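You operate a simulated robot arm through the tools that you are given. There is no shell and no other tool. Be economical: measure what you need, move in short steps, check, and stop when the job is done.

You are at the controls of a simulated two-armed robot. One attempt, no reset.

JOB
Pick up the bare black core with one hand, pass it to the other hand and put it on the upper shelf of the yarn rack. Press the reel zero key two times. Push the left cabinet drawer shut. Put the left empty cone on the tall carton by the heap away on the winder table. Press the right zero key three times. Fetch the chalk box and set it on the toe closer table top. Close the right packing drawer. Put the brown domed button on the top of the packing table away on the top of the window bench. Open the drawer under the grey overlocker, take the lint ball from the top of the window bench and put it in the inside of the drawer under the grey overlocker, then shut the overlocker. Take the red yarn cone on the top of the window bench and put it away on the tall carton by the heap. Set the feed lever of the cream overlocker to 0.7. Do these in any order. Set down upright: left empty cone, red yarn cone.

The check looks at the end state, three seconds after you hand in, the way a careful person would. Anything else that was tipped, shoved, dropped, spilled or broken makes it a failure.

ROBOT AND FRAMES
Two 6-joint arms with two-finger parallel grippers on one trunk, on a base that drives. Base frame: it is fixed to the floor where the robot stands at the start and does not move with it; the origin is under the middle of the robot, x ahead of it, y to its left, z up. Readings come in m, rad, newtons and seconds.
The left shoulder is at the start at [0.28, 0.185, 1.23], the right one opposite. With the tool pointing down near the work surface each hand reaches from about 0.18 to 0.76 m from the robot's upright axis, wherever it stands, measured 20 degrees to its own side. Places, roughly: bare black core (8x7x17 cm) [0.8, 0.2, 1]; brown domed button (3x3x2 cm) [-6.8, 2.9, 0.8]; chalk box [-0.5, 3, 1]; drawer under the grey overlocker [-5.8, -1.8, 0.6]; feed lever of the cream overlocker [-6, -0.3, 0.9]; inside of the drawer under the grey overlocker [-5.8, -1.8, 0.6]; left cabinet drawer [0.4, -0.7, 0.8]; left empty cone (9x10x17 cm) [-1.2, -0.5, 0.7]; lint ball (4x4x3 cm) [-7.3, 0.8, 0.8]; red yarn cone [-7, -0.25, 1]; reel zero key [0.5, -0.6, 1]; right packing drawer [-6.3, 2.9, 0.7]; right zero key [0.5, -2.4, 0.8]; tall carton by the heap [-1.2, -0.5, 0.6]; toe closer table top (33x20 cm) [-2.38, -1.56, 0.76]; top of the window bench [-7.1, 0.3, 0.8]; upper shelf of the yarn rack [0.7, 0, 1.4]; winder table (15x117 cm) [0.38, -2.12, 0.78]. Payload 1.57 kg a hand.
The tool frame of a hand sits at the grasp point between the pads (the TCP): z along the fingers, y along the line on which they close. The tips reach 0.03 m beyond it. The gripper opens to 0.08 m. The fingers are 0.017 m wide and 0.012 m thick; the gripper's body (0.04 by 0.082 m) begins 0.08 m behind the TCP.
Orientation is told as [roll, pitch, yaw] about the base's x, y, z axes, in that order, counted from this pose: with the fingers straight down and closing along the base's y, the tool's x points along the base's -x, its y along +y and its z along -z.

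CONTROLS
- The arms move only by the tool jog_arm. It takes "left_targets", "right_targets" or both (then of equal length, played together; a hand with none holds still); each is a list of rows, each an object (a shift or turn left out is 0, a gripper value left out holds the last) with "linear": the shift along the tool's x, y, z in units of 500 mm (1.0 is 500 mm), a list of three; "dr": the turn, a rotation vector about the tool's x, y, z in units of 180 degrees (1.0 is 180 degrees), a list of three. In form: [{"linear": [dx, dy, dz], "dr": [wx, wy, wz]}, ...]. A call has 1 to 12 rows; each row is the pose to reach, as a shift and turn from the pose commanded when the call began, along the tool's axes at that moment. "left_gripper" and "right_gripper" are, for a hand that has rows, the opening, from 0 (shut) to 1 (fully open), set as the call begins (left out, the last holds). A call with a number of a shift or a turn outside -1 to 1 is refused whole. A row lasts 0.2 s, in which the tool goes at most 0.05 m and 0.15 rad; a call with a longer step from one row to the next is refused whole, and so is a gripper value outside its range. A pose out of reach is approached as far as the arm can. The call stops where the force on the tool passes 40 N (or 10 N more than at its start, if that is more) or the arm is blocked; 0.2 s more then pass. The fingers move at their own pace (about 0.153 m/s each) and stop on an object; they squeeze with about 33 N. The grip force told is the motor's: it shows also when the fingers shut on nothing. Time passes only in rows, and 0.2 s behind the last, so rows that repeat a pose let the fingers close. The reply holds the time, the measured pose of the TCP, the force on the tool along the base axes, the opening and the grip force, in the units named above and with some noise, with the torque about the TCP (base axes, N m) and any sound that the robot's microphone picked up, and new pictures: "pictures" is both (left out), scene, wrist or none (wrist: the cameras of the hands that moved).
- Cameras (640 x 400 px; columns grow to the right, rows downward): "scene" is now at [0.2437, -0.0347, 1.6919]; the picture's right is [-0.38, -0.92, 0.00], its down [-0.51, 0.21, -0.83] and it looks along [0.77, -0.32, -0.56] (base axes); focal length 214 px, centre (320, 200). "left" rides on the left gripper at [0.072, 0.007, -0.122] in its tool frame; the picture's right is [-0.09, 1.00, 0.00], its down [-0.84, -0.08, -0.54] and it looks along [-0.54, -0.05, 0.84] (tool axes); focal length 238 px, centre (320, 200). "right" rides on the right gripper at [0.072, -0.007, -0.122] in its tool frame; the picture's right is [0.09, 1.00, 0.00], its down [-0.84, 0.08, -0.54] and it looks along [-0.54, 0.05, 0.84] (tool axes); focal length 238 px, centre (320, 200). There is no depth. A picture from a camera that has moved, and an enlarged one, comes with that camera's place and axes in the base frame and with its lens.
- lift_body(by): slides the trunk up (or, below 0, down) by that many m; the arms and the scene camera ride with it, the base frame stays. It gives what a move gives, with no picture.
- drive_base(legs): drives the robot by 1 to 6 legs, each [ahead, turn to the left] in m and rad, along the robot's own axes; the way and the turn of a leg run together, so that a leg with both is an arc; at most 1.5 m and 3.142 rad a leg. The arms and the cameras ride along, it lands a little off, and it stops where it bumps. It gives what a move gives, and a new picture of the scene camera.
- turn_head(pan, tilt): turns the head with the scene camera to pan (to the left, within 1.501 rad either way) and tilt (down, from -0.506 to 1.204), counted from straight ahead of the robot. It gives what a move gives, and a new picture of the scene camera.
- zoom(camera, box): a new picture of the part [left, top, right, bottom] of that camera's present view, enlarged. The clock stands still meanwhile.
- job_done(): hands the job in; it is judged then, once.

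Go step by step. Nothing tells you exact positions but the pictures and the camera data: compare them with the known pose of the tool, close in by small moves and look again before you grip or let go. The budget is 525 turns and 360 pictures, counting those below and the enlarged ones. Unless the task says otherwise, let go and move clear before handing in, and close with one line.

The tools are called as a command line: name --argument value ..., lists and objects as JSON in quotes. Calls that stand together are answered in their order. jog_arm: Moves the arms, as the interface text tells. Its arguments: {"type":"object","properties":{"left_targets":{"type":"array","items":{"type":"object","properties":{"linear":{"type":"array","items":{"type":"number"}},"dr":{"type":"array","items":{"type":"number"}}}}},"left_gripper":{"type":"number"},"right_targets":{"type":"array","items":{"type":"object","properties":{"linear":{"type":"array","items":{"type":"number"}},"dr":{"type":"array","items":{"type":"number"}}}}},"right_gripper":{"type":"number"},"pictures":{"type":"string","enum":["both","scene","wrist","none"]}},"required":[]} The other tools are called the same way: lift_body (by) slides the trunk up or down; drive_base (legs) drives the base; turn_head (pan, tilt) turns the head that bears the scene camera; zoom (camera, box) takes an enlarged picture of a part of a camera's view; job_done () hands the job in.

At the start:

```text
time: 0.0
left_eef_pos: [0.3722, -0.0074, 1.5808]
left_tool_rot: [0.0, -0.002, 0.001]
left_ft_force: [-0.7, 0.3, -0.2]
left_wrist_torque: [0.02, -0.01, -0.01]
left_finger_gap: 0.0798
left_finger_force: 0.1
right_eef_pos: [0.4125, -0.4391, 1.5494]
right_tool_rot: [-0.001, 0.001, -0.001]
right_ft_force: [-0.3, 0.5, 0.3]
right_wrist_torque: [-0.05, -0.01, 0.02]
right_finger_gap: 0.0801
right_finger_force: 0.1
trunk travel left (down, up): [-0.925, 0.065]
robot x, y, heading: [-0.0013, 0.0007, 0.004]
head pan, tilt: [-0.391, 0.59]
```

scene: 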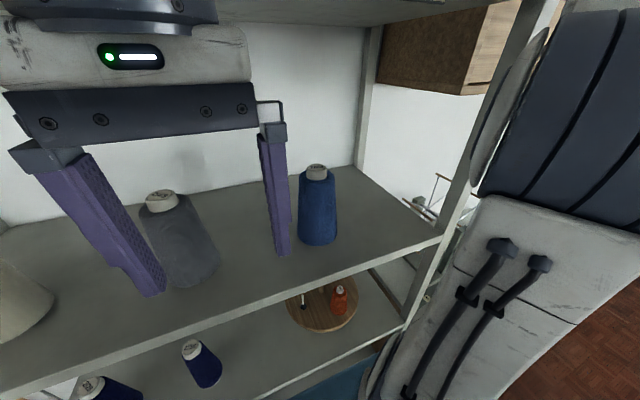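
right: 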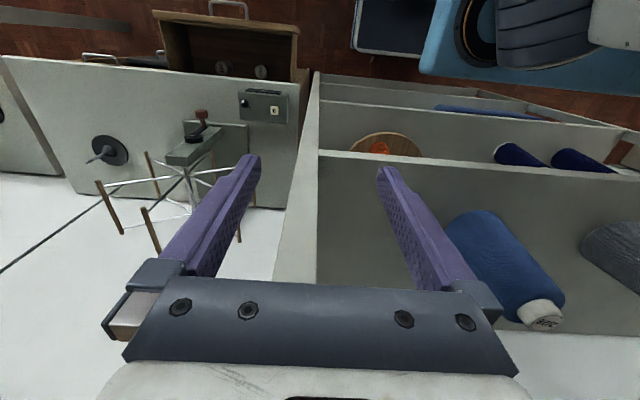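
left: 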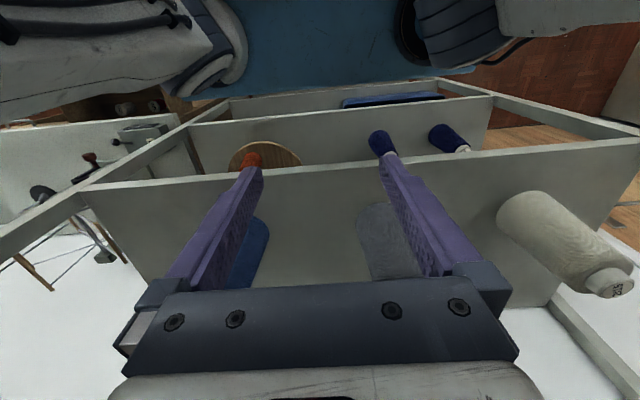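

I'm in front of a yarn rack with the grippers hovering over the upper shelf. I'll look around with the head first to find the black core and the surroundings.

turn_head --pan 0.3 --tilt 0.7

turn_head --pan -1.0 --tilt 0.6

```text
time: 1.1
left_eef_pos: [0.3722, -0.0071, 1.5814]
left_tool_rot: [0.0, 0.001, 0.001]
left_ft_force: [0.0, 0.3, -0.9]
left_wrist_torque: [0.01, 0.02, -0.02]
left_finger_gap: 0.0799
left_finger_force: 0.1
right_eef_pos: [0.4125, -0.4404, 1.5489]
right_tool_rot: [0.0, -0.002, 0.0]
right_ft_force: [-1.6, 0.4, 0.3]
right_wrist_torque: [-0.03, 0.0, 0.0]
right_finger_gap: 0.0798
right_finger_force: 0.1
trunk travel left (down, up): [-0.925, 0.065]
robot x, y, heading: [-0.0027, 0.0013, 0.0]
head pan, tilt: [0.3, 0.7]
camera scene: at [0.2429, 0.0242, 1.6825], right [0.29, -0.96, 0.0], down [-0.62, -0.19, -0.77], along [0.73, 0.23, -0.64], focal length 214 px, centre (320, 200)
```

scene: 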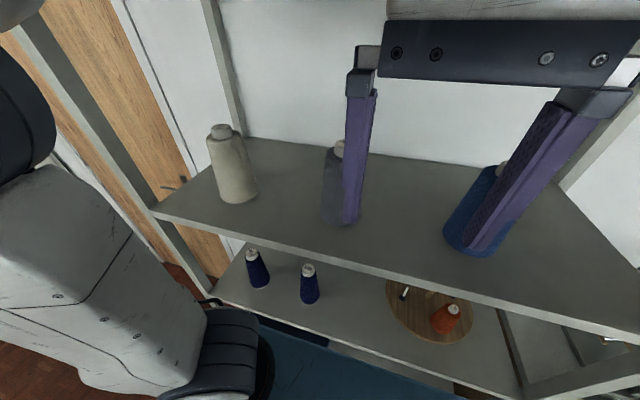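

```text
time: 2.5
left_eef_pos: [0.3753, -0.0099, 1.5786]
left_tool_rot: [0.002, -0.001, 0.01]
left_ft_force: [71.0, -58.6, 28.3]
left_wrist_torque: [8.3, 12.03, 3.82]
left_finger_gap: 0.0801
left_finger_force: 0.0
right_eef_pos: [0.4133, -0.4408, 1.5498]
right_tool_rot: [-0.001, 0.0, 0.0]
right_ft_force: [0.5, 0.2, 0.1]
right_wrist_torque: [0.02, -0.03, 0.0]
right_finger_gap: 0.08
right_finger_force: 0.0
trunk travel left (down, up): [-0.925, 0.065]
robot x, y, heading: [-0.0014, 0.0018, 0.001]
head pan, tilt: [-1.0, 0.6]
camera scene: at [0.2347, -0.0467, 1.6857], right [-0.53, -0.85, 0.0], down [-0.52, 0.33, -0.79], along [0.67, -0.42, -0.61], focal length 214 px, centre (320, 200)
```

scene: 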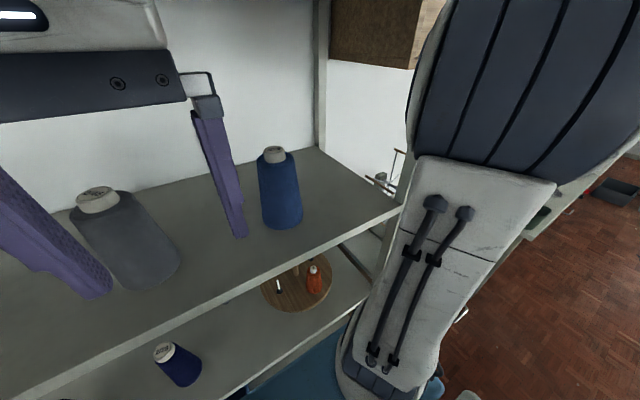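

The head bumped the left arm, so I'll centre it and back away from the rack to get a clear view and free space for the arms.

turn_head --pan 0.0 --tilt 0.5

drive_base --legs '[[-0.4, 0]]'

lift_body --by -0.4

turn_head --pan 0.0 --tilt 0.2

```text
time: 3.8
left_eef_pos: [0.3729, -0.0066, 1.5809]
left_tool_rot: [-0.001, 0.0, 0.0]
left_ft_force: [0.6, 0.1, -0.5]
left_wrist_torque: [-0.01, -0.01, -0.02]
left_finger_gap: 0.0799
left_finger_force: 0.1
right_eef_pos: [0.4131, -0.4404, 1.5495]
right_tool_rot: [0.001, 0.0, 0.0]
right_ft_force: [-1.0, 0.4, -0.5]
right_wrist_torque: [0.0, -0.03, -0.01]
right_finger_gap: 0.0798
right_finger_force: 0.0
trunk travel left (down, up): [-0.925, 0.065]
robot x, y, heading: [0.0037, 0.0002, -0.004]
head pan, tilt: [0.0, 0.499]
camera scene: at [0.2527, -0.0009, 1.7001], right [0.0, -1.0, 0.0], down [-0.48, 0.0, -0.88], along [0.88, 0.0, -0.48], focal length 214 px, centre (320, 200)
```

scene: 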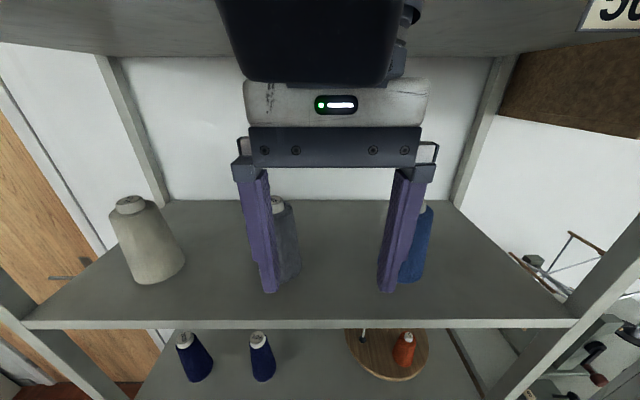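

```text
time: 6.3
left_eef_pos: [-0.028, -0.0074, 1.58]
left_tool_rot: [-0.001, -0.001, 0.001]
left_ft_force: [-0.1, 0.4, 0.5]
left_wrist_torque: [0.0, 0.01, 0.02]
left_finger_gap: 0.0799
left_finger_force: 0.1
right_eef_pos: [0.0125, -0.4402, 1.5501]
right_tool_rot: [0.001, 0.0, 0.002]
right_ft_force: [0.3, -0.5, 0.0]
right_wrist_torque: [0.0, -0.02, -0.05]
right_finger_gap: 0.08
right_finger_force: 0.0
trunk travel left (down, up): [-0.925, 0.065]
robot x, y, heading: [-0.4002, -0.0017, -0.0]
head pan, tilt: [0.0, 0.499]
camera scene: at [-0.1481, -0.0008, 1.7002], right [0.0, -1.0, 0.0], down [-0.48, 0.0, -0.88], along [0.88, 0.0, -0.48], focal length 214 px, centre (320, 200)
```

scene: 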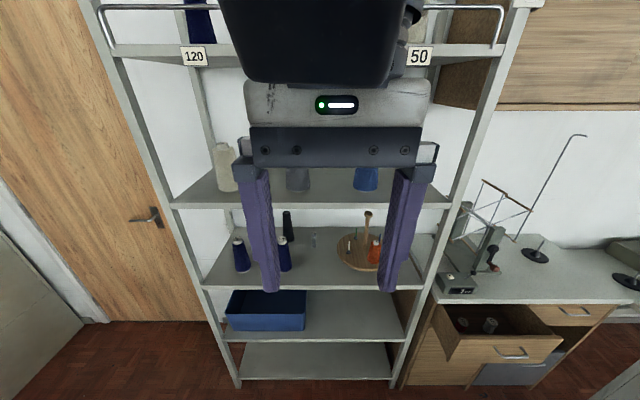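

```text
time: 10.1
left_eef_pos: [-0.0281, -0.0069, 1.1809]
left_tool_rot: [0.0, 0.001, 0.002]
left_ft_force: [-0.1, -0.5, 0.3]
left_wrist_torque: [-0.01, -0.03, 0.0]
left_finger_gap: 0.0804
left_finger_force: 0.0
right_eef_pos: [0.0132, -0.4397, 1.1502]
right_tool_rot: [-0.001, 0.0, 0.001]
right_ft_force: [0.1, -0.2, 0.4]
right_wrist_torque: [0.01, -0.02, 0.05]
right_finger_gap: 0.08
right_finger_force: 0.0
trunk travel left (down, up): [-0.525, 0.465]
robot x, y, heading: [-0.4015, -0.0013, 0.002]
head pan, tilt: [0.0, 0.499]
```

```text
time: 10.9
left_eef_pos: [-0.0286, -0.0067, 1.1807]
left_tool_rot: [-0.001, 0.0, 0.003]
left_ft_force: [-0.2, 0.0, 0.3]
left_wrist_torque: [-0.03, 0.0, -0.01]
left_finger_gap: 0.0799
left_finger_force: 0.0
right_eef_pos: [0.0145, -0.4393, 1.1501]
right_tool_rot: [-0.001, 0.001, 0.002]
right_ft_force: [-0.5, -0.7, 0.2]
right_wrist_torque: [-0.01, 0.01, 0.02]
right_finger_gap: 0.0798
right_finger_force: 0.1
trunk travel left (down, up): [-0.525, 0.465]
robot x, y, heading: [-0.3991, -0.0031, -0.003]
head pan, tilt: [0.0, 0.201]
camera scene: at [-0.146, -0.0008, 1.3278], right [0.0, -1.0, 0.0], down [-0.2, 0.0, -0.98], along [0.98, 0.0, -0.2], focal length 214 px, centre (320, 200)
```

scene: 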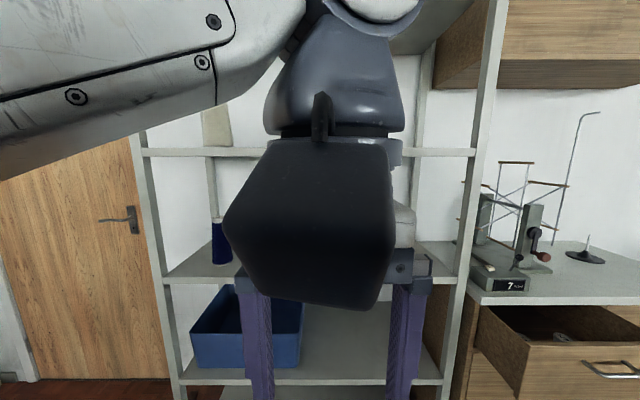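

I see the rack: an upper shelf at z≈1.34 and the shelf below at z≈0.96, with the slim black core standing at the back left of the lower one. I'll move both hands aside and down to clear the view.

jog_arm --left_targets '[{"linear": [0, 0.07, 0.06]}, {"linear": [0, 0.14, 0.12]}, {"linear": [0, 0.21, 0.18]}, {"linear": [0, 0.28, 0.24]}, {"linear": [0, 0.35, 0.3]}, {"linear": [0, 0.42, 0.36]}, {"linear": [0, 0.49, 0.42]}, {"linear": [0, 0.56, 0.48]}]' --right_targets '[{"linear": [0, 0, 0.06]}, {"linear": [0, 0, 0.12]}, {"linear": [0, 0, 0.18]}, {"linear": [0, 0, 0.24]}, {"linear": [0, 0, 0.3]}, {"linear": [0, 0, 0.36]}, {"linear": [0, 0, 0.42]}, {"linear": [0, 0, 0.48]}]' --pictures "scene"

```text
time: 12.7
left_eef_pos: [0.0229, 0.3265, 0.9097]
left_tool_rot: [-0.002, 0.0, 0.003]
left_ft_force: [0.9, 0.2, 0.9]
left_wrist_torque: [-0.01, 0.01, 0.01]
left_finger_gap: 0.08
left_finger_force: 0.0
left hand out of reach, approached as far as the arm can: row 1, 2, 3, 4, 5, 6, 7, 8
right_eef_pos: [0.013, -0.4401, 0.9097]
right_tool_rot: [0.002, 0.0, 0.002]
right_ft_force: [0.2, -0.8, -1.0]
right_wrist_torque: [0.01, 0.02, -0.01]
right_finger_gap: 0.0799
right_finger_force: 0.0
trunk travel left (down, up): [-0.525, 0.465]
robot x, y, heading: [-0.3992, 0.003, 0.004]
head pan, tilt: [0.0, 0.201]
camera scene: at [-0.146, -0.0007, 1.3279], right [0.0, -1.0, 0.0], down [-0.2, 0.0, -0.98], along [0.98, 0.0, -0.2], focal length 214 px, centre (320, 200)
```

scene: 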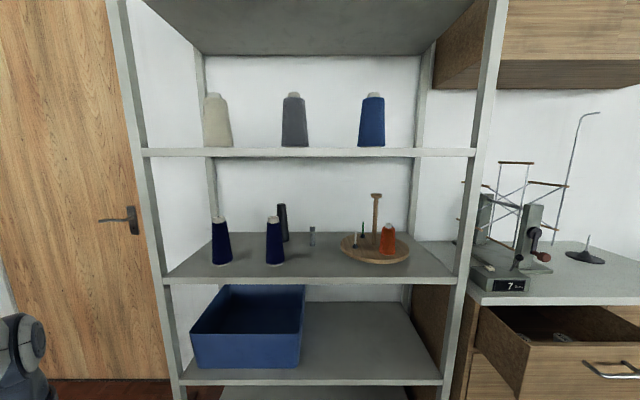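

The view is clear now; the black core stands just behind the right navy cone. I'll zoom in on it.

zoom --camera "scene" --box '[180, 90, 420, 290]'

zoom --camera "scene" --box '[440, 120, 640, 400]'

```text
2.00 times, centred on (300, 190) of scene
camera zoom: at [-0.146, -0.0007, 1.3279], right [0.0, -1.0, 0.0], down [-0.2, 0.0, -0.98], along [0.98, 0.0, -0.2], focal length 429 px, centre (360, 220)
```

zoom: 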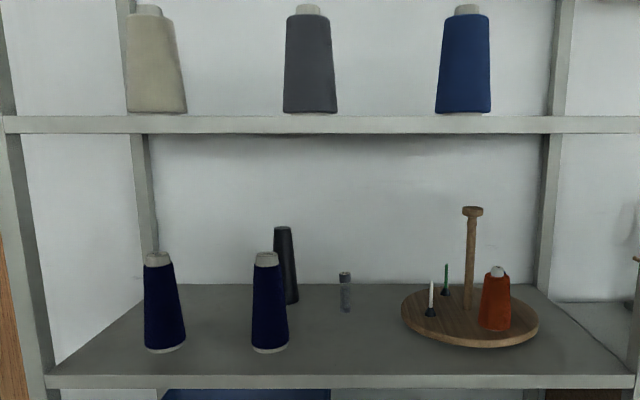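

```text
1.43 times, centred on (540, 260) of scene
camera zoom: at [-0.146, -0.0007, 1.3279], right [0.0, -1.0, 0.0], down [-0.2, 0.0, -0.98], along [0.98, 0.0, -0.2], focal length 306 px, centre (6, 114)
```

zoom: 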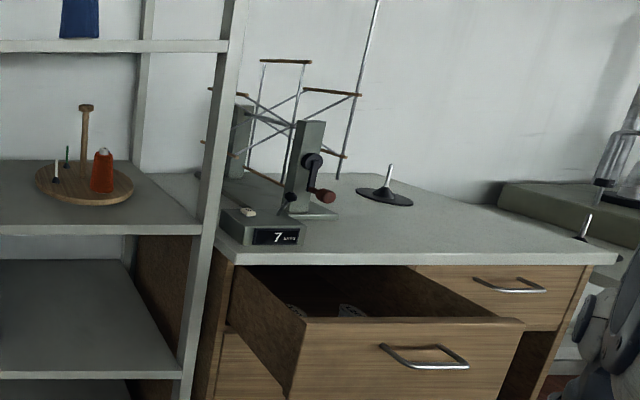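

The core's base is at about (0.79, 0.16, 0.95) with a navy cone right in front of it at (0.57, 0.16). I'll come in diagonally from the right with a horizontal hand, so first I'll turn the right hand to point forward and check the arm's shape.

jog_arm --right_targets '[{"linear": [-0.062, 0.044, 0], "dr": [0, -0.0455, 0]}, {"linear": [-0.124, 0.087, 0], "dr": [0, -0.091, 0]}, {"linear": [-0.185, 0.131, 0], "dr": [0, -0.1364, 0]}, {"linear": [-0.247, 0.175, 0], "dr": [0, -0.1818, 0]}, {"linear": [-0.309, 0.218, 0], "dr": [0, -0.2273, 0]}, {"linear": [-0.371, 0.262, 0], "dr": [0, -0.2727, 0]}, {"linear": [-0.433, 0.305, 0], "dr": [0, -0.3182, 0]}, {"linear": [-0.495, 0.349, 0], "dr": [0, -0.3636, 0]}, {"linear": [-0.556, 0.393, 0], "dr": [0, -0.4091, 0]}, {"linear": [-0.618, 0.436, 0], "dr": [0, -0.4545, 0]}, {"linear": [-0.68, 0.48, 0], "dr": [0, -0.5, 0]}, {"linear": [-0.68, 0.48, 0], "dr": [0, -0.5, 0]}]'

```text
time: 15.3
left_eef_pos: [0.0234, 0.3259, 0.9092]
left_tool_rot: [-0.001, 0.001, 0.001]
left_ft_force: [-1.5, -1.1, 0.0]
left_wrist_torque: [0.0, 0.01, 0.02]
left_finger_gap: 0.0801
left_finger_force: 0.0
right_eef_pos: [0.344, -0.2413, 0.9522]
right_tool_rot: [1.316, -1.506, -1.296]
right_ft_force: [0.1, 0.4, 0.7]
right_wrist_torque: [-0.03, -0.04, 0.01]
right_finger_gap: 0.0797
right_finger_force: 0.1
right hand out of reach, approached as far as the arm can: row 6, 7, 8, 9, 10, 11, 12
trunk travel left (down, up): [-0.525, 0.465]
robot x, y, heading: [-0.4026, -0.0027, 0.001]
head pan, tilt: [0.0, 0.201]
camera scene: at [-0.146, -0.0007, 1.3278], right [0.0, -1.0, 0.0], down [-0.2, 0.0, -0.98], along [0.98, 0.0, -0.2], focal length 214 px, centre (320, 200)
camera right: at [0.2202, -0.2461, 0.8821], right [-0.02, 1.0, -0.03], down [-0.53, 0.01, 0.85], along [0.85, 0.03, 0.53], focal length 238 px, centre (320, 200)
```

scene: 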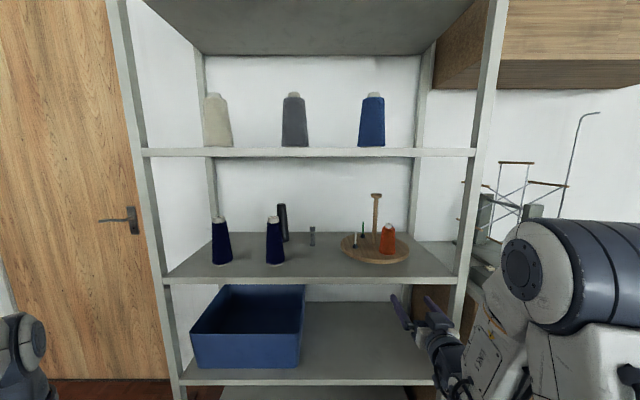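
right: 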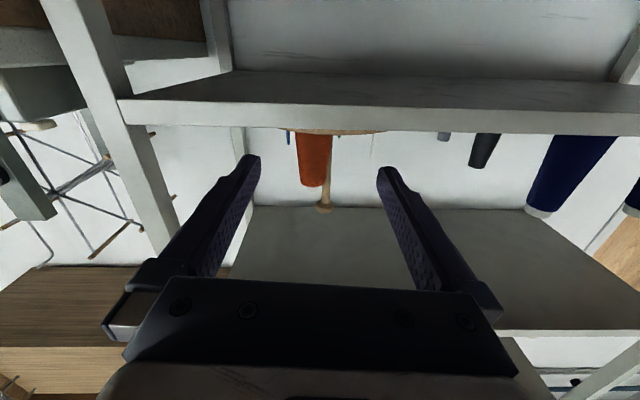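

The right hand now points forward, though it stopped a bit short of the commanded pose. I'll back off a little and test how far it can stretch forward and upward.

drive_base --legs '[[-0.3, 0]]'

jog_arm --right_targets '[{"linear": [-0.04, 0, 0.08]}, {"linear": [-0.08, 0, 0.16]}, {"linear": [-0.12, 0, 0.24]}, {"linear": [-0.16, 0, 0.32]}, {"linear": [-0.16, 0, 0.4]}]' --pictures "scene"

```text
time: 17.3
left_eef_pos: [-0.2062, 0.3262, 0.91]
left_tool_rot: [-0.001, 0.0, 0.003]
left_ft_force: [0.5, -0.1, 0.3]
left_wrist_torque: [0.01, -0.02, 0.01]
left_finger_gap: 0.0798
left_finger_force: 0.0
right_eef_pos: [0.1146, -0.2418, 0.9517]
right_tool_rot: [1.311, -1.505, -1.289]
right_ft_force: [-0.3, -0.2, -0.2]
right_wrist_torque: [0.03, 0.0, -0.02]
right_finger_gap: 0.0799
right_finger_force: 0.0
trunk travel left (down, up): [-0.525, 0.465]
robot x, y, heading: [-0.6326, -0.0042, 0.003]
head pan, tilt: [0.0, 0.201]
stopped in leg 1: the robot was blocked; the commanded pose is now the measured one
camera scene: at [-0.3751, -0.0008, 1.3278], right [0.0, -1.0, 0.0], down [-0.2, 0.0, -0.98], along [0.98, 0.0, -0.2], focal length 214 px, centre (320, 200)
```

scene: 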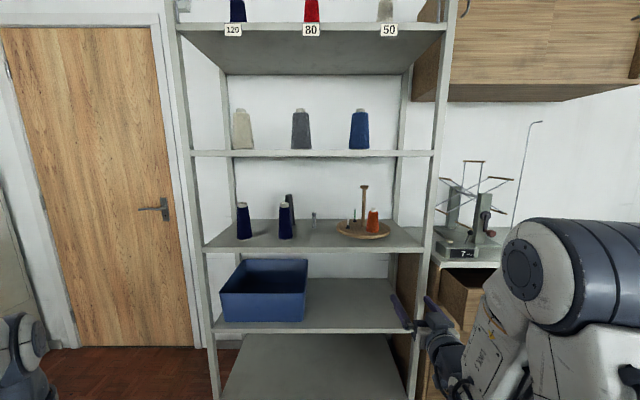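

```text
time: 18.5
left_eef_pos: [-0.2066, 0.325, 0.9099]
left_tool_rot: [-0.002, 0.001, 0.003]
left_ft_force: [0.0, 0.1, -0.5]
left_wrist_torque: [0.0, -0.01, -0.02]
left_finger_gap: 0.0799
left_finger_force: 0.0
right_eef_pos: [0.3167, -0.2424, 1.027]
right_tool_rot: [1.291, -1.503, -1.258]
right_ft_force: [0.4, 1.3, 0.7]
right_wrist_torque: [0.0, 0.01, -0.02]
right_finger_gap: 0.0801
right_finger_force: 0.0
right hand out of reach, approached as far as the arm can: row 2, 3
trunk travel left (down, up): [-0.525, 0.465]
robot x, y, heading: [-0.6278, -0.0037, -0.001]
head pan, tilt: [0.0, 0.201]
camera scene: at [-0.3755, -0.0009, 1.3279], right [0.0, -1.0, 0.0], down [-0.2, 0.0, -0.98], along [0.98, 0.0, -0.2], focal length 214 px, centre (320, 200)
```

scene: 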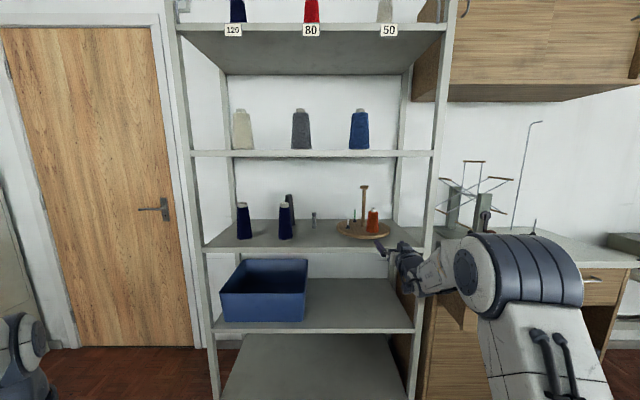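

Backing up was stopped by something behind me, so I won't reverse blindly again. The forward reach of at least 0.95 m is enough; I'll pull the hand in, then drive around to approach the core at about 35°.

jog_arm --right_targets '[{"linear": [0.02, 0, -0.09]}, {"linear": [0.04, 0, -0.18]}, {"linear": [0.06, 0, -0.27]}, {"linear": [0.08, 0, -0.36]}, {"linear": [0.1, 0, -0.45]}, {"linear": [0.1, 0, -0.54]}, {"linear": [0.1, 0, -0.6]}]' --pictures "none"

drive_base --legs '[[0.1, 0], [0, -1.25]]'

```text
time: 20.1
left_eef_pos: [-0.2049, 0.3263, 0.9089]
left_tool_rot: [-0.002, 0.002, 0.001]
left_ft_force: [0.2, 0.4, 0.2]
left_wrist_torque: [-0.01, 0.07, -0.04]
left_finger_gap: 0.0802
left_finger_force: 0.0
right_eef_pos: [0.0862, -0.2801, 1.0101]
right_tool_rot: [1.305, -1.507, -1.284]
right_ft_force: [-0.3, 0.6, 0.6]
right_wrist_torque: [0.02, -0.02, 0.03]
right_finger_gap: 0.08
right_finger_force: 0.1
right hand out of reach, approached as far as the arm can: row 1, 5, 6, 7
trunk travel left (down, up): [-0.525, 0.465]
robot x, y, heading: [-0.6293, 0.0007, 0.006]
head pan, tilt: [0.0, 0.201]
```

```text
time: 24.4
left_eef_pos: [-0.0825, -0.2927, 0.9088]
left_tool_rot: [-0.001, 0.002, -1.231]
left_ft_force: [-0.9, 0.4, -0.1]
left_wrist_torque: [0.0, 0.0, 0.0]
left_finger_gap: 0.0802
left_finger_force: 0.1
right_eef_pos: [-0.5568, -0.7697, 1.011]
right_tool_rot: [1.312, -1.509, -2.524]
right_ft_force: [-0.2, -0.4, 0.3]
right_wrist_torque: [0.01, 0.01, -0.01]
right_finger_gap: 0.08
right_finger_force: 0.1
trunk travel left (down, up): [-0.525, 0.465]
robot x, y, heading: [-0.5282, -0.0005, -1.236]
head pan, tilt: [0.0, 0.201]
camera scene: at [-0.444, -0.2402, 1.3278], right [-0.94, -0.33, 0.0], down [-0.07, 0.19, -0.98], along [0.32, -0.92, -0.2], focal length 214 px, centre (320, 200)
```

scene: 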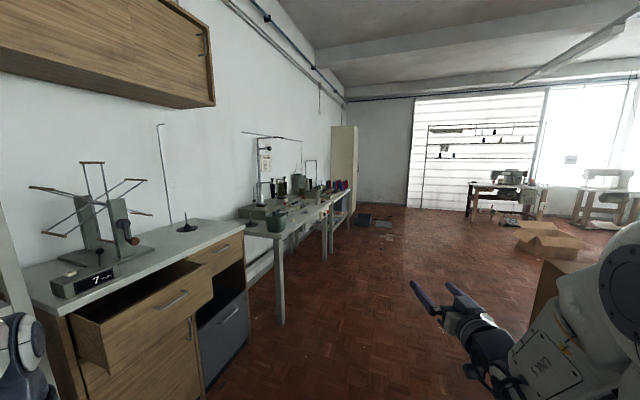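

The room opens ahead: winder table along the wall and cartons to the right. I'll now drive to the pre-insert spot and turn to face the rack at 35°.

drive_base --legs '[[0.405, -0.036], [0, 1.88]]'

lift_body --by 0.065

```text
time: 31.4
left_eef_pos: [-0.239, 0.124, 0.9101]
left_tool_rot: [-0.003, 0.002, 0.609]
left_ft_force: [1.1, 0.6, 0.0]
left_wrist_torque: [0.01, -0.03, -0.01]
left_finger_gap: 0.0801
left_finger_force: 0.0
right_eef_pos: [0.3456, -0.2072, 1.0119]
right_tool_rot: [1.313, -1.506, -0.684]
right_ft_force: [0.1, 0.2, -0.2]
right_wrist_torque: [0.03, -0.01, 0.01]
right_finger_gap: 0.0799
right_finger_force: 0.1
trunk travel left (down, up): [-0.525, 0.465]
robot x, y, heading: [-0.4045, -0.388, 0.602]
head pan, tilt: [0.0, 0.201]
camera scene: at [-0.1925, -0.2422, 1.3278], right [0.57, -0.82, 0.0], down [-0.16, -0.11, -0.98], along [0.8, 0.56, -0.2], focal length 214 px, centre (320, 200)
```

scene: 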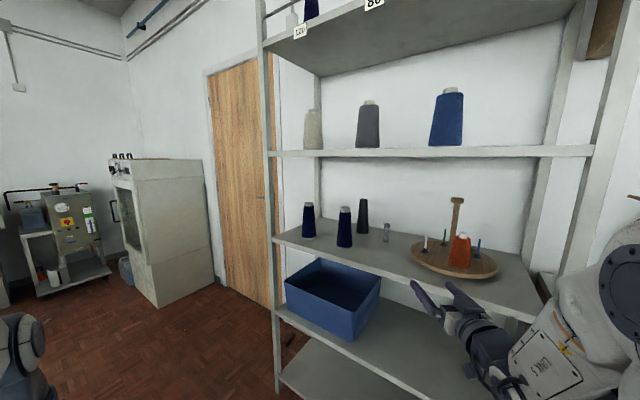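

```text
time: 32.4
left_eef_pos: [-0.2395, 0.123, 0.975]
left_tool_rot: [-0.003, 0.001, 0.608]
left_ft_force: [0.2, -0.8, -0.5]
left_wrist_torque: [-0.01, 0.01, -0.01]
left_finger_gap: 0.0799
left_finger_force: 0.0
right_eef_pos: [0.3448, -0.2055, 1.0756]
right_tool_rot: [1.31, -1.505, -0.684]
right_ft_force: [0.0, 0.1, 0.3]
right_wrist_torque: [0.01, -0.02, 0.0]
right_finger_gap: 0.08
right_finger_force: 0.0
trunk travel left (down, up): [-0.59, 0.4]
robot x, y, heading: [-0.4021, -0.386, 0.605]
head pan, tilt: [0.0, 0.201]
```

The core is at about (0.78, 0.163). I'll extend the right hand along its line into the shelf gap, above the shelf and right of the navy cone.

jog_arm --right_targets '[{"linear": [-0.004, 0.0176, 0.092]}, {"linear": [-0.008, 0.035, 0.184]}, {"linear": [-0.012, 0.053, 0.276]}, {"linear": [-0.016, 0.07, 0.368]}, {"linear": [-0.02, 0.088, 0.46]}]'

```text
time: 33.6
left_eef_pos: [-0.2399, 0.1239, 0.9758]
left_tool_rot: [-0.002, 0.001, 0.61]
left_ft_force: [-0.1, 0.1, -0.3]
left_wrist_torque: [0.02, -0.02, -0.05]
left_finger_gap: 0.0799
left_finger_force: 0.1
right_eef_pos: [0.5155, -0.0456, 1.0861]
right_tool_rot: [1.269, -1.505, -0.63]
right_ft_force: [0.4, 0.1, -0.2]
right_wrist_torque: [-0.02, 0.02, 0.02]
right_finger_gap: 0.0802
right_finger_force: 0.1
right hand out of reach, approached as far as the arm can: row 4, 5
trunk travel left (down, up): [-0.59, 0.4]
robot x, y, heading: [-0.4004, -0.387, 0.607]
head pan, tilt: [0.0, 0.201]
camera scene: at [-0.1928, -0.2424, 1.3929], right [0.57, -0.82, 0.0], down [-0.16, -0.11, -0.98], along [0.8, 0.56, -0.2], focal length 214 px, centre (320, 200)
camera right: at [0.4168, -0.1211, 1.0188], right [-0.6, 0.8, -0.03], down [-0.44, -0.29, 0.85], along [0.67, 0.52, 0.53], focal length 238 px, centre (320, 200)
```

scene: 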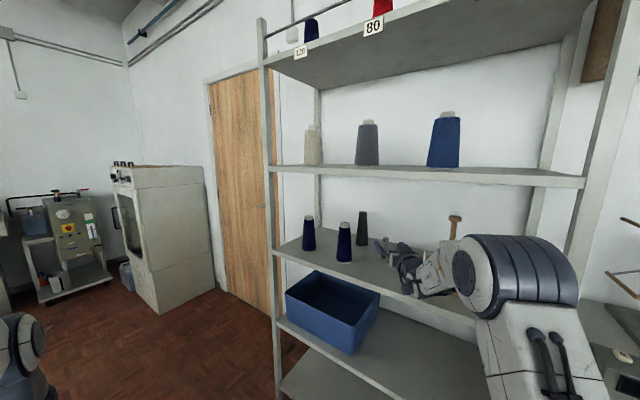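
right: 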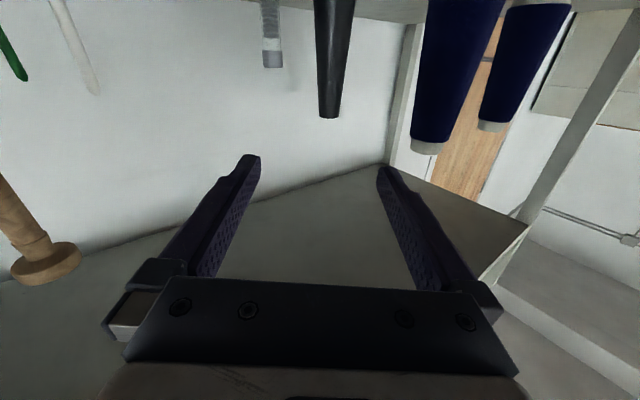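

The core lines up nearly centred between the fingers, about 0.34 m ahead. I'll nudge the hand left 2 cm and drive in 0.2 m.

jog_arm --right_targets '[{"linear": [0, 0.04, 0]}]' --pictures "none"

drive_base --legs '[[0.2, 0]]'

zoom --camera "right" --box '[0, 0, 640, 400]'

```text
time: 34.0
left_eef_pos: [-0.2396, 0.1243, 0.9751]
left_tool_rot: [-0.002, 0.002, 0.61]
left_ft_force: [-0.4, 0.6, 0.0]
left_wrist_torque: [0.02, 0.01, 0.03]
left_finger_gap: 0.0799
left_finger_force: 0.1
right_eef_pos: [0.5133, -0.0418, 1.0928]
right_tool_rot: [1.257, -1.505, -0.614]
right_ft_force: [1.2, 0.2, 0.0]
right_wrist_torque: [-0.02, 0.01, 0.0]
right_finger_gap: 0.0801
right_finger_force: 0.1
right hand out of reach, approached as far as the arm can: row 1
trunk travel left (down, up): [-0.59, 0.4]
robot x, y, heading: [-0.4002, -0.3875, 0.612]
head pan, tilt: [0.0, 0.201]
```

```text
time: 35.6
left_eef_pos: [-0.074, 0.2389, 0.9744]
left_tool_rot: [-0.001, 0.001, 0.607]
left_ft_force: [-0.4, 0.2, -0.2]
left_wrist_torque: [0.02, 0.01, -0.02]
left_finger_gap: 0.0799
left_finger_force: 0.1
right_eef_pos: [0.6802, 0.0711, 1.0927]
right_tool_rot: [1.262, -1.504, -0.619]
right_ft_force: [0.0, -0.4, 1.3]
right_wrist_torque: [-0.02, 0.0, -0.01]
right_finger_gap: 0.0798
right_finger_force: 0.1
trunk travel left (down, up): [-0.59, 0.4]
robot x, y, heading: [-0.2336, -0.2704, 0.608]
head pan, tilt: [0.0, 0.201]
camera scene: at [-0.027, -0.1273, 1.3929], right [0.57, -0.82, 0.0], down [-0.16, -0.11, -0.98], along [0.8, 0.56, -0.2], focal length 214 px, centre (320, 200)
```

scene: 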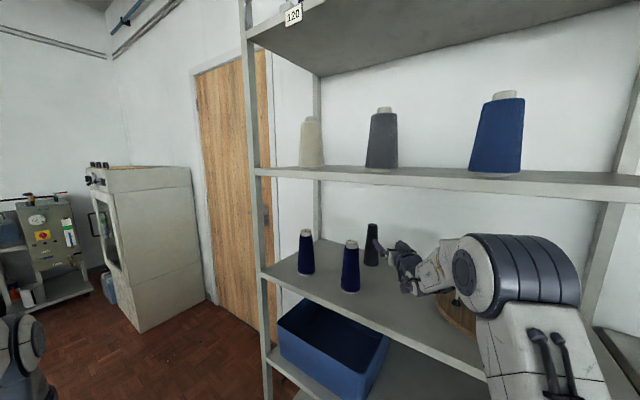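

```text
1.00 times, centred on (320, 200) of right (not enlarged: the box is as wide or as high as the picture)
camera zoom: at [0.5809, -0.0036, 1.0246], right [-0.6, 0.8, -0.03], down [-0.43, -0.3, 0.85], along [0.67, 0.52, 0.52], focal length 238 px, centre (320, 200)
```

zoom: 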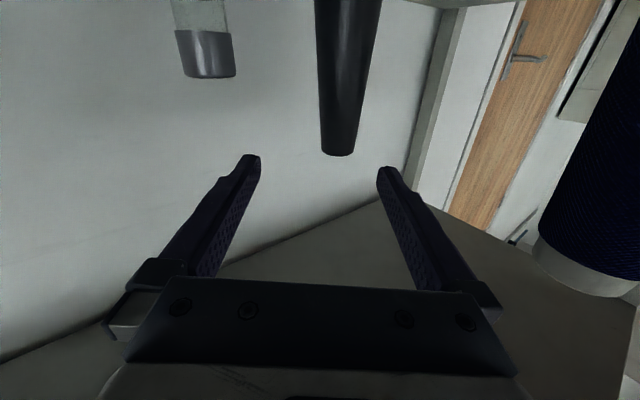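

The core is slightly left of the finger centreline. I'll turn the base a hair left and drive in 0.1 m.

drive_base --legs '[[0, 0.022], [0.09, 0]]'

zoom --camera "right" --box '[0, 0, 640, 400]'

```text
time: 37.1
left_eef_pos: [-0.0113, 0.2956, 0.9755]
left_tool_rot: [-0.001, 0.003, 0.629]
left_ft_force: [-0.6, 0.5, -0.9]
left_wrist_torque: [0.03, 0.02, 0.01]
left_finger_gap: 0.0802
left_finger_force: 0.1
right_eef_pos: [0.7459, 0.1457, 1.0925]
right_tool_rot: [1.264, -1.504, -0.598]
right_ft_force: [0.2, 0.0, -0.2]
right_wrist_torque: [0.01, 0.02, 0.0]
right_finger_gap: 0.0802
right_finger_force: 0.1
trunk travel left (down, up): [-0.59, 0.4]
robot x, y, heading: [-0.1608, -0.2189, 0.629]
head pan, tilt: [0.0, 0.201]
camera scene: at [0.0435, -0.0691, 1.3929], right [0.59, -0.81, 0.0], down [-0.16, -0.12, -0.98], along [0.79, 0.58, -0.2], focal length 214 px, centre (320, 200)
```

scene: 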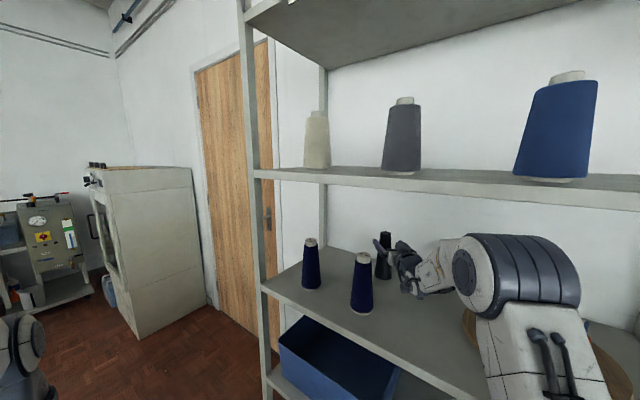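

```text
1.00 times, centred on (320, 200) of right (not enlarged: the box is as wide or as high as the picture)
camera zoom: at [0.6486, 0.0682, 1.0246], right [-0.62, 0.79, -0.03], down [-0.43, -0.3, 0.85], along [0.66, 0.54, 0.52], focal length 238 px, centre (320, 200)
```

zoom: 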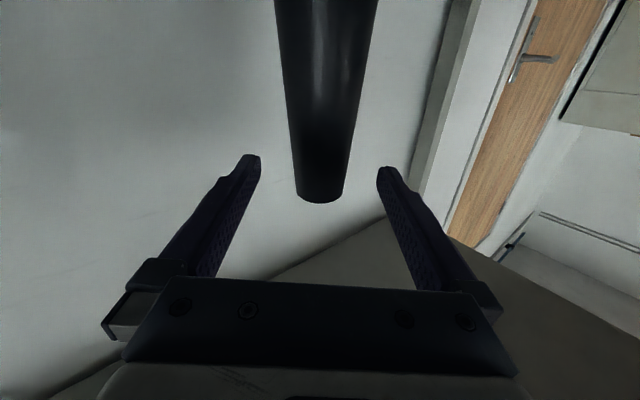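

Centred now; about 4–5 cm to go. Driving in 0.045 m and closing the grip.

drive_base --legs '[[0.045, 0]]'

jog_arm --right_targets '[{"linear": [0, 0, 0]}, {"linear": [0, 0, 0]}, {"linear": [0, 0, 0]}]' --right_gripper 0

```text
time: 38.0
left_eef_pos: [0.0253, 0.323, 0.9753]
left_tool_rot: [-0.001, 0.002, 0.631]
left_ft_force: [-1.8, -0.4, 0.7]
left_wrist_torque: [0.0, 0.04, 0.01]
left_finger_gap: 0.0801
left_finger_force: 0.0
right_eef_pos: [0.7809, 0.1719, 1.0932]
right_tool_rot: [1.262, -1.506, -0.599]
right_ft_force: [0.4, -0.8, 0.2]
right_wrist_torque: [-0.01, 0.01, -0.03]
right_finger_gap: 0.08
right_finger_force: 0.1
trunk travel left (down, up): [-0.59, 0.4]
robot x, y, heading: [-0.1263, -0.1894, 0.626]
head pan, tilt: [0.0, 0.201]
camera scene: at [0.08, -0.0425, 1.3929], right [0.59, -0.81, 0.0], down [-0.16, -0.12, -0.98], along [0.79, 0.58, -0.2], focal length 214 px, centre (320, 200)
```

scene: 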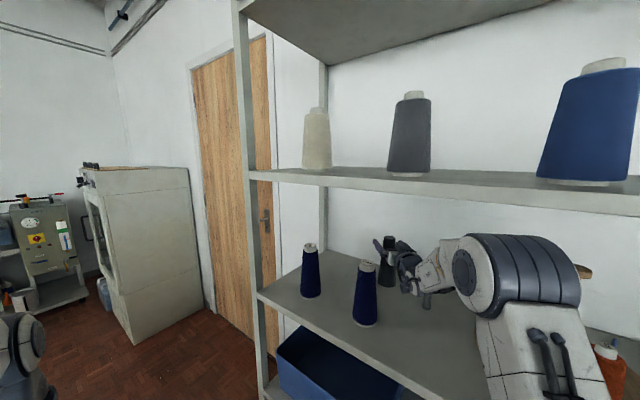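

```text
time: 38.8
left_eef_pos: [0.0255, 0.3223, 0.975]
left_tool_rot: [-0.002, 0.001, 0.631]
left_ft_force: [0.2, -0.9, -0.3]
left_wrist_torque: [0.01, -0.02, 0.0]
left_finger_gap: 0.08
left_finger_force: 0.1
right_eef_pos: [0.7823, 0.1729, 1.0922]
right_tool_rot: [1.264, -1.505, -0.597]
right_ft_force: [0.3, -0.7, 1.3]
right_wrist_torque: [0.0, 0.0, -0.01]
right_finger_gap: 0.0414
right_finger_force: 33.2
trunk travel left (down, up): [-0.59, 0.4]
robot x, y, heading: [-0.1252, -0.1882, 0.63]
head pan, tilt: [0.0, 0.201]
camera scene: at [0.0803, -0.0424, 1.3928], right [0.59, -0.81, 0.0], down [-0.16, -0.12, -0.98], along [0.79, 0.58, -0.2], focal length 214 px, centre (320, 200)
camera right: at [0.6853, 0.0947, 1.0246], right [-0.62, 0.79, -0.03], down [-0.43, -0.3, 0.85], along [0.66, 0.54, 0.52], focal length 238 px, centre (320, 200)
```

scene: 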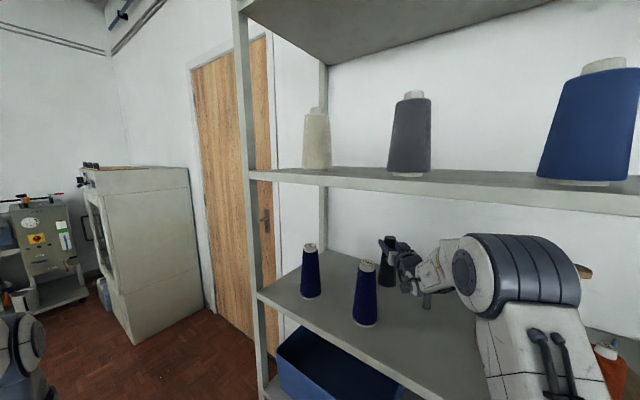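
right: 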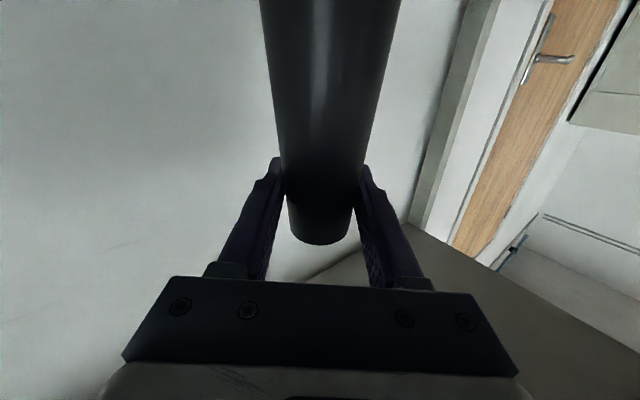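

Gripped (gap 41 mm). I'll lift slightly with the trunk and back out along the same line.

lift_body --by 0.035

drive_base --legs '[[-0.34, 0]]'

```text
time: 39.6
left_eef_pos: [0.026, 0.3235, 1.0098]
left_tool_rot: [-0.003, 0.002, 0.63]
left_ft_force: [0.3, -1.2, 0.3]
left_wrist_torque: [-0.01, 0.0, 0.0]
left_finger_gap: 0.0798
left_finger_force: 0.1
right_eef_pos: [0.7823, 0.1721, 1.1277]
right_tool_rot: [1.258, -1.506, -0.595]
right_ft_force: [-0.3, 0.0, -0.1]
right_wrist_torque: [-0.01, -0.01, 0.0]
right_finger_gap: 0.0414
right_finger_force: 33.1
trunk travel left (down, up): [-0.625, 0.365]
robot x, y, heading: [-0.1253, -0.187, 0.627]
head pan, tilt: [0.0, 0.201]
```

```text
time: 41.8
left_eef_pos: [-0.2517, 0.1206, 1.0101]
left_tool_rot: [-0.001, 0.002, 0.631]
left_ft_force: [0.3, 0.4, -1.0]
left_wrist_torque: [0.01, -0.01, 0.02]
left_finger_gap: 0.0799
left_finger_force: 0.2
right_eef_pos: [0.5035, -0.0288, 1.1272]
right_tool_rot: [1.259, -1.504, -0.592]
right_ft_force: [-0.7, 0.0, -0.1]
right_wrist_torque: [0.0, -0.01, 0.05]
right_finger_gap: 0.0415
right_finger_force: 33.3
trunk travel left (down, up): [-0.625, 0.365]
robot x, y, heading: [-0.4022, -0.3931, 0.631]
head pan, tilt: [0.0, 0.201]
camera scene: at [-0.1972, -0.2443, 1.4278], right [0.59, -0.81, 0.0], down [-0.16, -0.12, -0.98], along [0.79, 0.58, -0.2], focal length 214 px, centre (320, 200)
```

scene: 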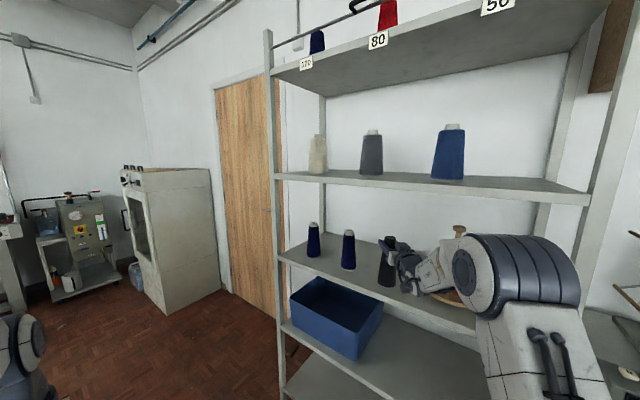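

The core is clear of the neighbours. I'll pull the hand in toward the robot and yaw it inward for the handover.

jog_arm --right_targets '[{"linear": [0, 0, -0.09]}, {"linear": [0, 0, -0.18]}, {"linear": [0, 0, -0.27]}, {"linear": [0, 0, -0.36]}, {"linear": [0, 0.02, -0.45], "dr": [-0.04, 0, 0]}, {"linear": [0, 0.04, -0.5], "dr": [-0.08, 0, 0]}, {"linear": [0, 0.06, -0.5], "dr": [-0.12, 0, 0]}, {"linear": [0, 0.08, -0.5], "dr": [-0.16, 0, 0]}, {"linear": [0, 0.1, -0.5], "dr": [-0.2, 0, 0]}, {"linear": [0, 0.12, -0.5], "dr": [-0.24, 0, 0]}]' --pictures "scene"

```text
time: 44.0
left_eef_pos: [-0.2536, 0.1198, 1.0101]
left_tool_rot: [-0.002, 0.001, 0.63]
left_ft_force: [0.0, 0.5, 0.8]
left_wrist_torque: [-0.02, 0.01, -0.02]
left_finger_gap: 0.08
left_finger_force: 0.0
right_eef_pos: [0.2694, -0.137, 1.1376]
right_tool_rot: [2.01, -1.507, -0.589]
right_ft_force: [-0.7, 1.4, -0.5]
right_wrist_torque: [-0.01, -0.03, -0.03]
right_finger_gap: 0.0414
right_finger_force: 32.8
trunk travel left (down, up): [-0.625, 0.365]
robot x, y, heading: [-0.4068, -0.395, 0.628]
head pan, tilt: [0.0, 0.201]
camera scene: at [-0.1976, -0.2445, 1.4279], right [0.59, -0.81, 0.0], down [-0.16, -0.12, -0.98], along [0.79, 0.58, -0.2], focal length 214 px, centre (320, 200)
```

scene: 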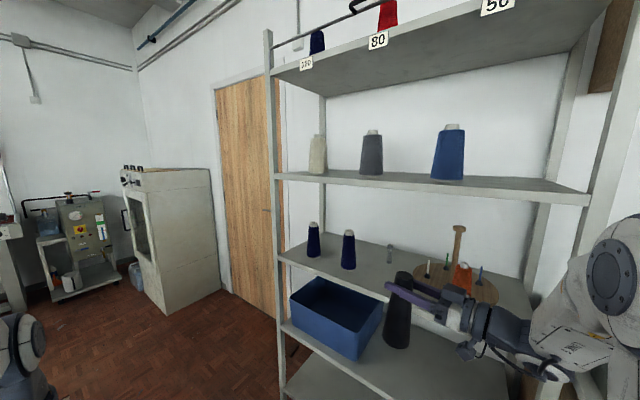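

The yaw worked nicely. Now bring the core toward the centre and turn the left hand to point forward.

jog_arm --right_targets '[{"linear": [0, 0.081, 0.025]}, {"linear": [0, 0.162, 0.05]}, {"linear": [0, 0.244, 0.075]}, {"linear": [0, 0.325, 0.1]}]' --pictures "none"

jog_arm --left_targets '[{"linear": [-0.025, 0, 0], "dr": [0, -0.0455, 0]}, {"linear": [-0.05, 0, 0], "dr": [0, -0.091, 0]}, {"linear": [-0.075, 0, 0], "dr": [0, -0.1364, 0]}, {"linear": [-0.1, 0, 0], "dr": [0, -0.1818, 0]}, {"linear": [-0.125, 0, 0], "dr": [0, -0.2273, 0]}, {"linear": [-0.15, 0, 0], "dr": [0, -0.2727, 0]}, {"linear": [-0.175, 0, 0], "dr": [0, -0.3182, 0]}, {"linear": [-0.2, 0, 0], "dr": [0, -0.3636, 0]}, {"linear": [-0.225, 0, 0], "dr": [0, -0.4091, 0]}, {"linear": [-0.25, 0, 0], "dr": [0, -0.4545, 0]}, {"linear": [-0.275, 0, 0], "dr": [0, -0.5, 0]}]'

```text
time: 45.0
left_eef_pos: [-0.2534, 0.1203, 1.0094]
left_tool_rot: [-0.003, 0.001, 0.632]
left_ft_force: [0.4, -0.6, 0.5]
left_wrist_torque: [-0.04, 0.01, -0.01]
left_finger_gap: 0.08
left_finger_force: 0.0
right_eef_pos: [0.145, -0.0479, 1.1686]
right_tool_rot: [1.985, -1.503, -0.566]
right_ft_force: [0.1, 0.2, -0.7]
right_wrist_torque: [0.03, -0.02, 0.03]
right_finger_gap: 0.0414
right_finger_force: 33.2
right hand out of reach, approached as far as the arm can: row 3, 4
trunk travel left (down, up): [-0.625, 0.365]
robot x, y, heading: [-0.4053, -0.3928, 0.629]
head pan, tilt: [0.0, 0.201]
```

```text
time: 47.4
left_eef_pos: [-0.1718, 0.2943, 1.0258]
left_tool_rot: [-1.133, -1.566, 1.764]
left_ft_force: [0.5, 1.3, 0.1]
left_wrist_torque: [0.01, -0.01, -0.02]
left_finger_gap: 0.0802
left_finger_force: 0.1
left hand out of reach, approached as far as the arm can: row 1, 2, 3, 4, 5, 6, 7, 8, 9, 10, 11
right_eef_pos: [0.1448, -0.0449, 1.1683]
right_tool_rot: [1.996, -1.503, -0.577]
right_ft_force: [-0.6, 0.4, 0.0]
right_wrist_torque: [0.02, 0.01, -0.03]
right_finger_gap: 0.0414
right_finger_force: 33.2
trunk travel left (down, up): [-0.625, 0.365]
robot x, y, heading: [-0.4044, -0.3941, 0.633]
head pan, tilt: [0.0, 0.201]
camera scene: at [-0.1976, -0.2437, 1.4277], right [0.59, -0.81, 0.0], down [-0.16, -0.12, -0.98], along [0.79, 0.58, -0.2], focal length 214 px, centre (320, 200)
camera left: at [-0.2765, 0.2273, 0.9546], right [-0.59, 0.81, 0.09], down [-0.39, -0.38, 0.84], along [0.71, 0.46, 0.54], focal length 238 px, centre (320, 200)
```

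scene: 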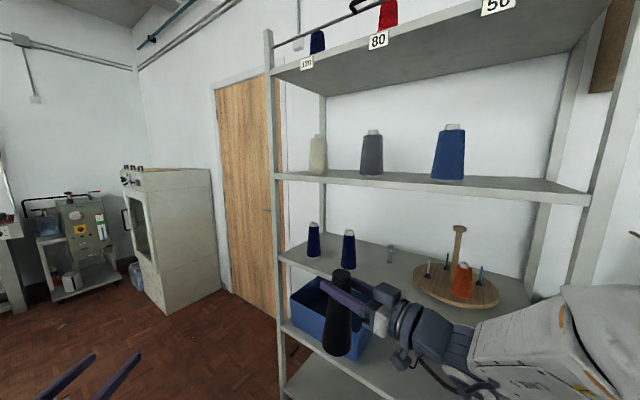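
left: 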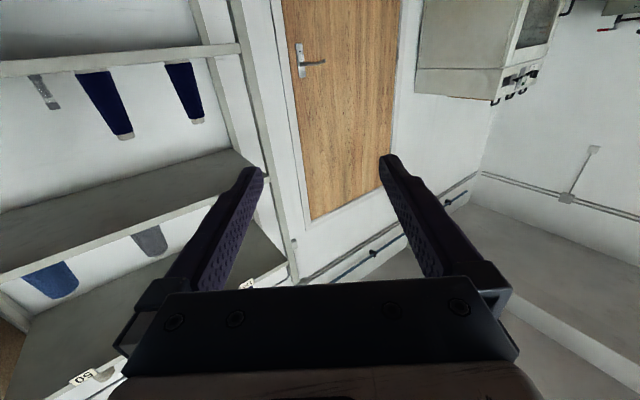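

Right hand holds the core near the robot's centreline. I'll swing the left hand inward at 45°, lower down on the core, stopping short of it.

jog_arm --left_targets '[{"linear": [-0.019, -0.094, -0.0075], "dr": [0.031, 0, 0]}, {"linear": [-0.0375, -0.188, -0.015], "dr": [0.0625, 0, 0]}, {"linear": [-0.056, -0.282, -0.0225], "dr": [0.094, 0, 0]}, {"linear": [-0.075, -0.376, -0.03], "dr": [0.125, 0, 0]}, {"linear": [-0.094, -0.47, -0.0375], "dr": [0.156, 0, 0]}, {"linear": [-0.1125, -0.564, -0.045], "dr": [0.1875, 0, 0]}, {"linear": [-0.131, -0.658, -0.0525], "dr": [0.219, 0, 0]}, {"linear": [-0.15, -0.752, -0.06], "dr": [0.25, 0, 0]}]'

```text
time: 49.2
left_eef_pos: [0.088, 0.0398, 1.153]
left_tool_rot: [-1.245, -1.567, 1.086]
left_ft_force: [0.8, 0.3, 0.2]
left_wrist_torque: [0.02, 0.01, 0.03]
left_finger_gap: 0.0801
left_finger_force: 0.1
left hand out of reach, approached as far as the arm can: row 1, 2, 3, 4, 5, 6, 7, 8
right_eef_pos: [0.1448, -0.0455, 1.1693]
right_tool_rot: [1.999, -1.505, -0.58]
right_ft_force: [-0.4, -0.2, 0.8]
right_wrist_torque: [0.03, 0.02, 0.0]
right_finger_gap: 0.0415
right_finger_force: 33.3
trunk travel left (down, up): [-0.625, 0.365]
robot x, y, heading: [-0.4004, -0.3923, 0.629]
head pan, tilt: [0.0, 0.201]
camera scene: at [-0.1975, -0.2442, 1.4278], right [0.59, -0.81, 0.0], down [-0.16, -0.12, -0.98], along [0.79, 0.58, -0.2], focal length 214 px, centre (320, 200)
camera left: at [-0.0338, 0.066, 1.0817], right [0.15, 0.98, 0.09], down [-0.55, 0.01, 0.84], along [0.82, -0.18, 0.54], focal length 238 px, centre (320, 200)
```

scene: 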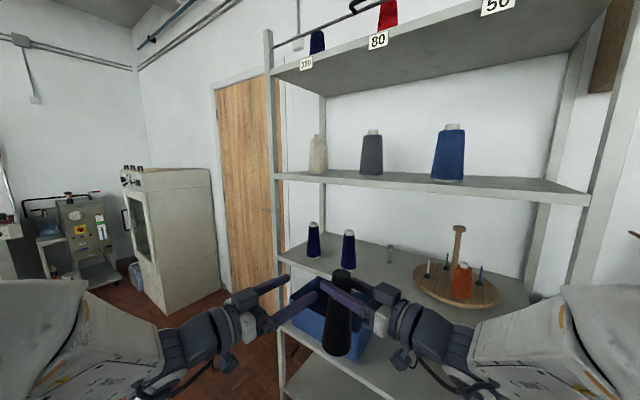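
left: 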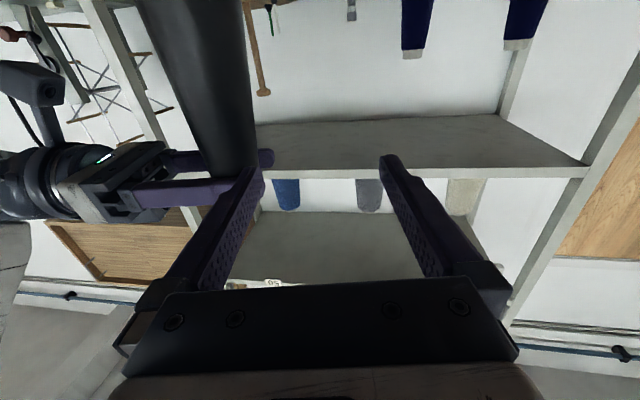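

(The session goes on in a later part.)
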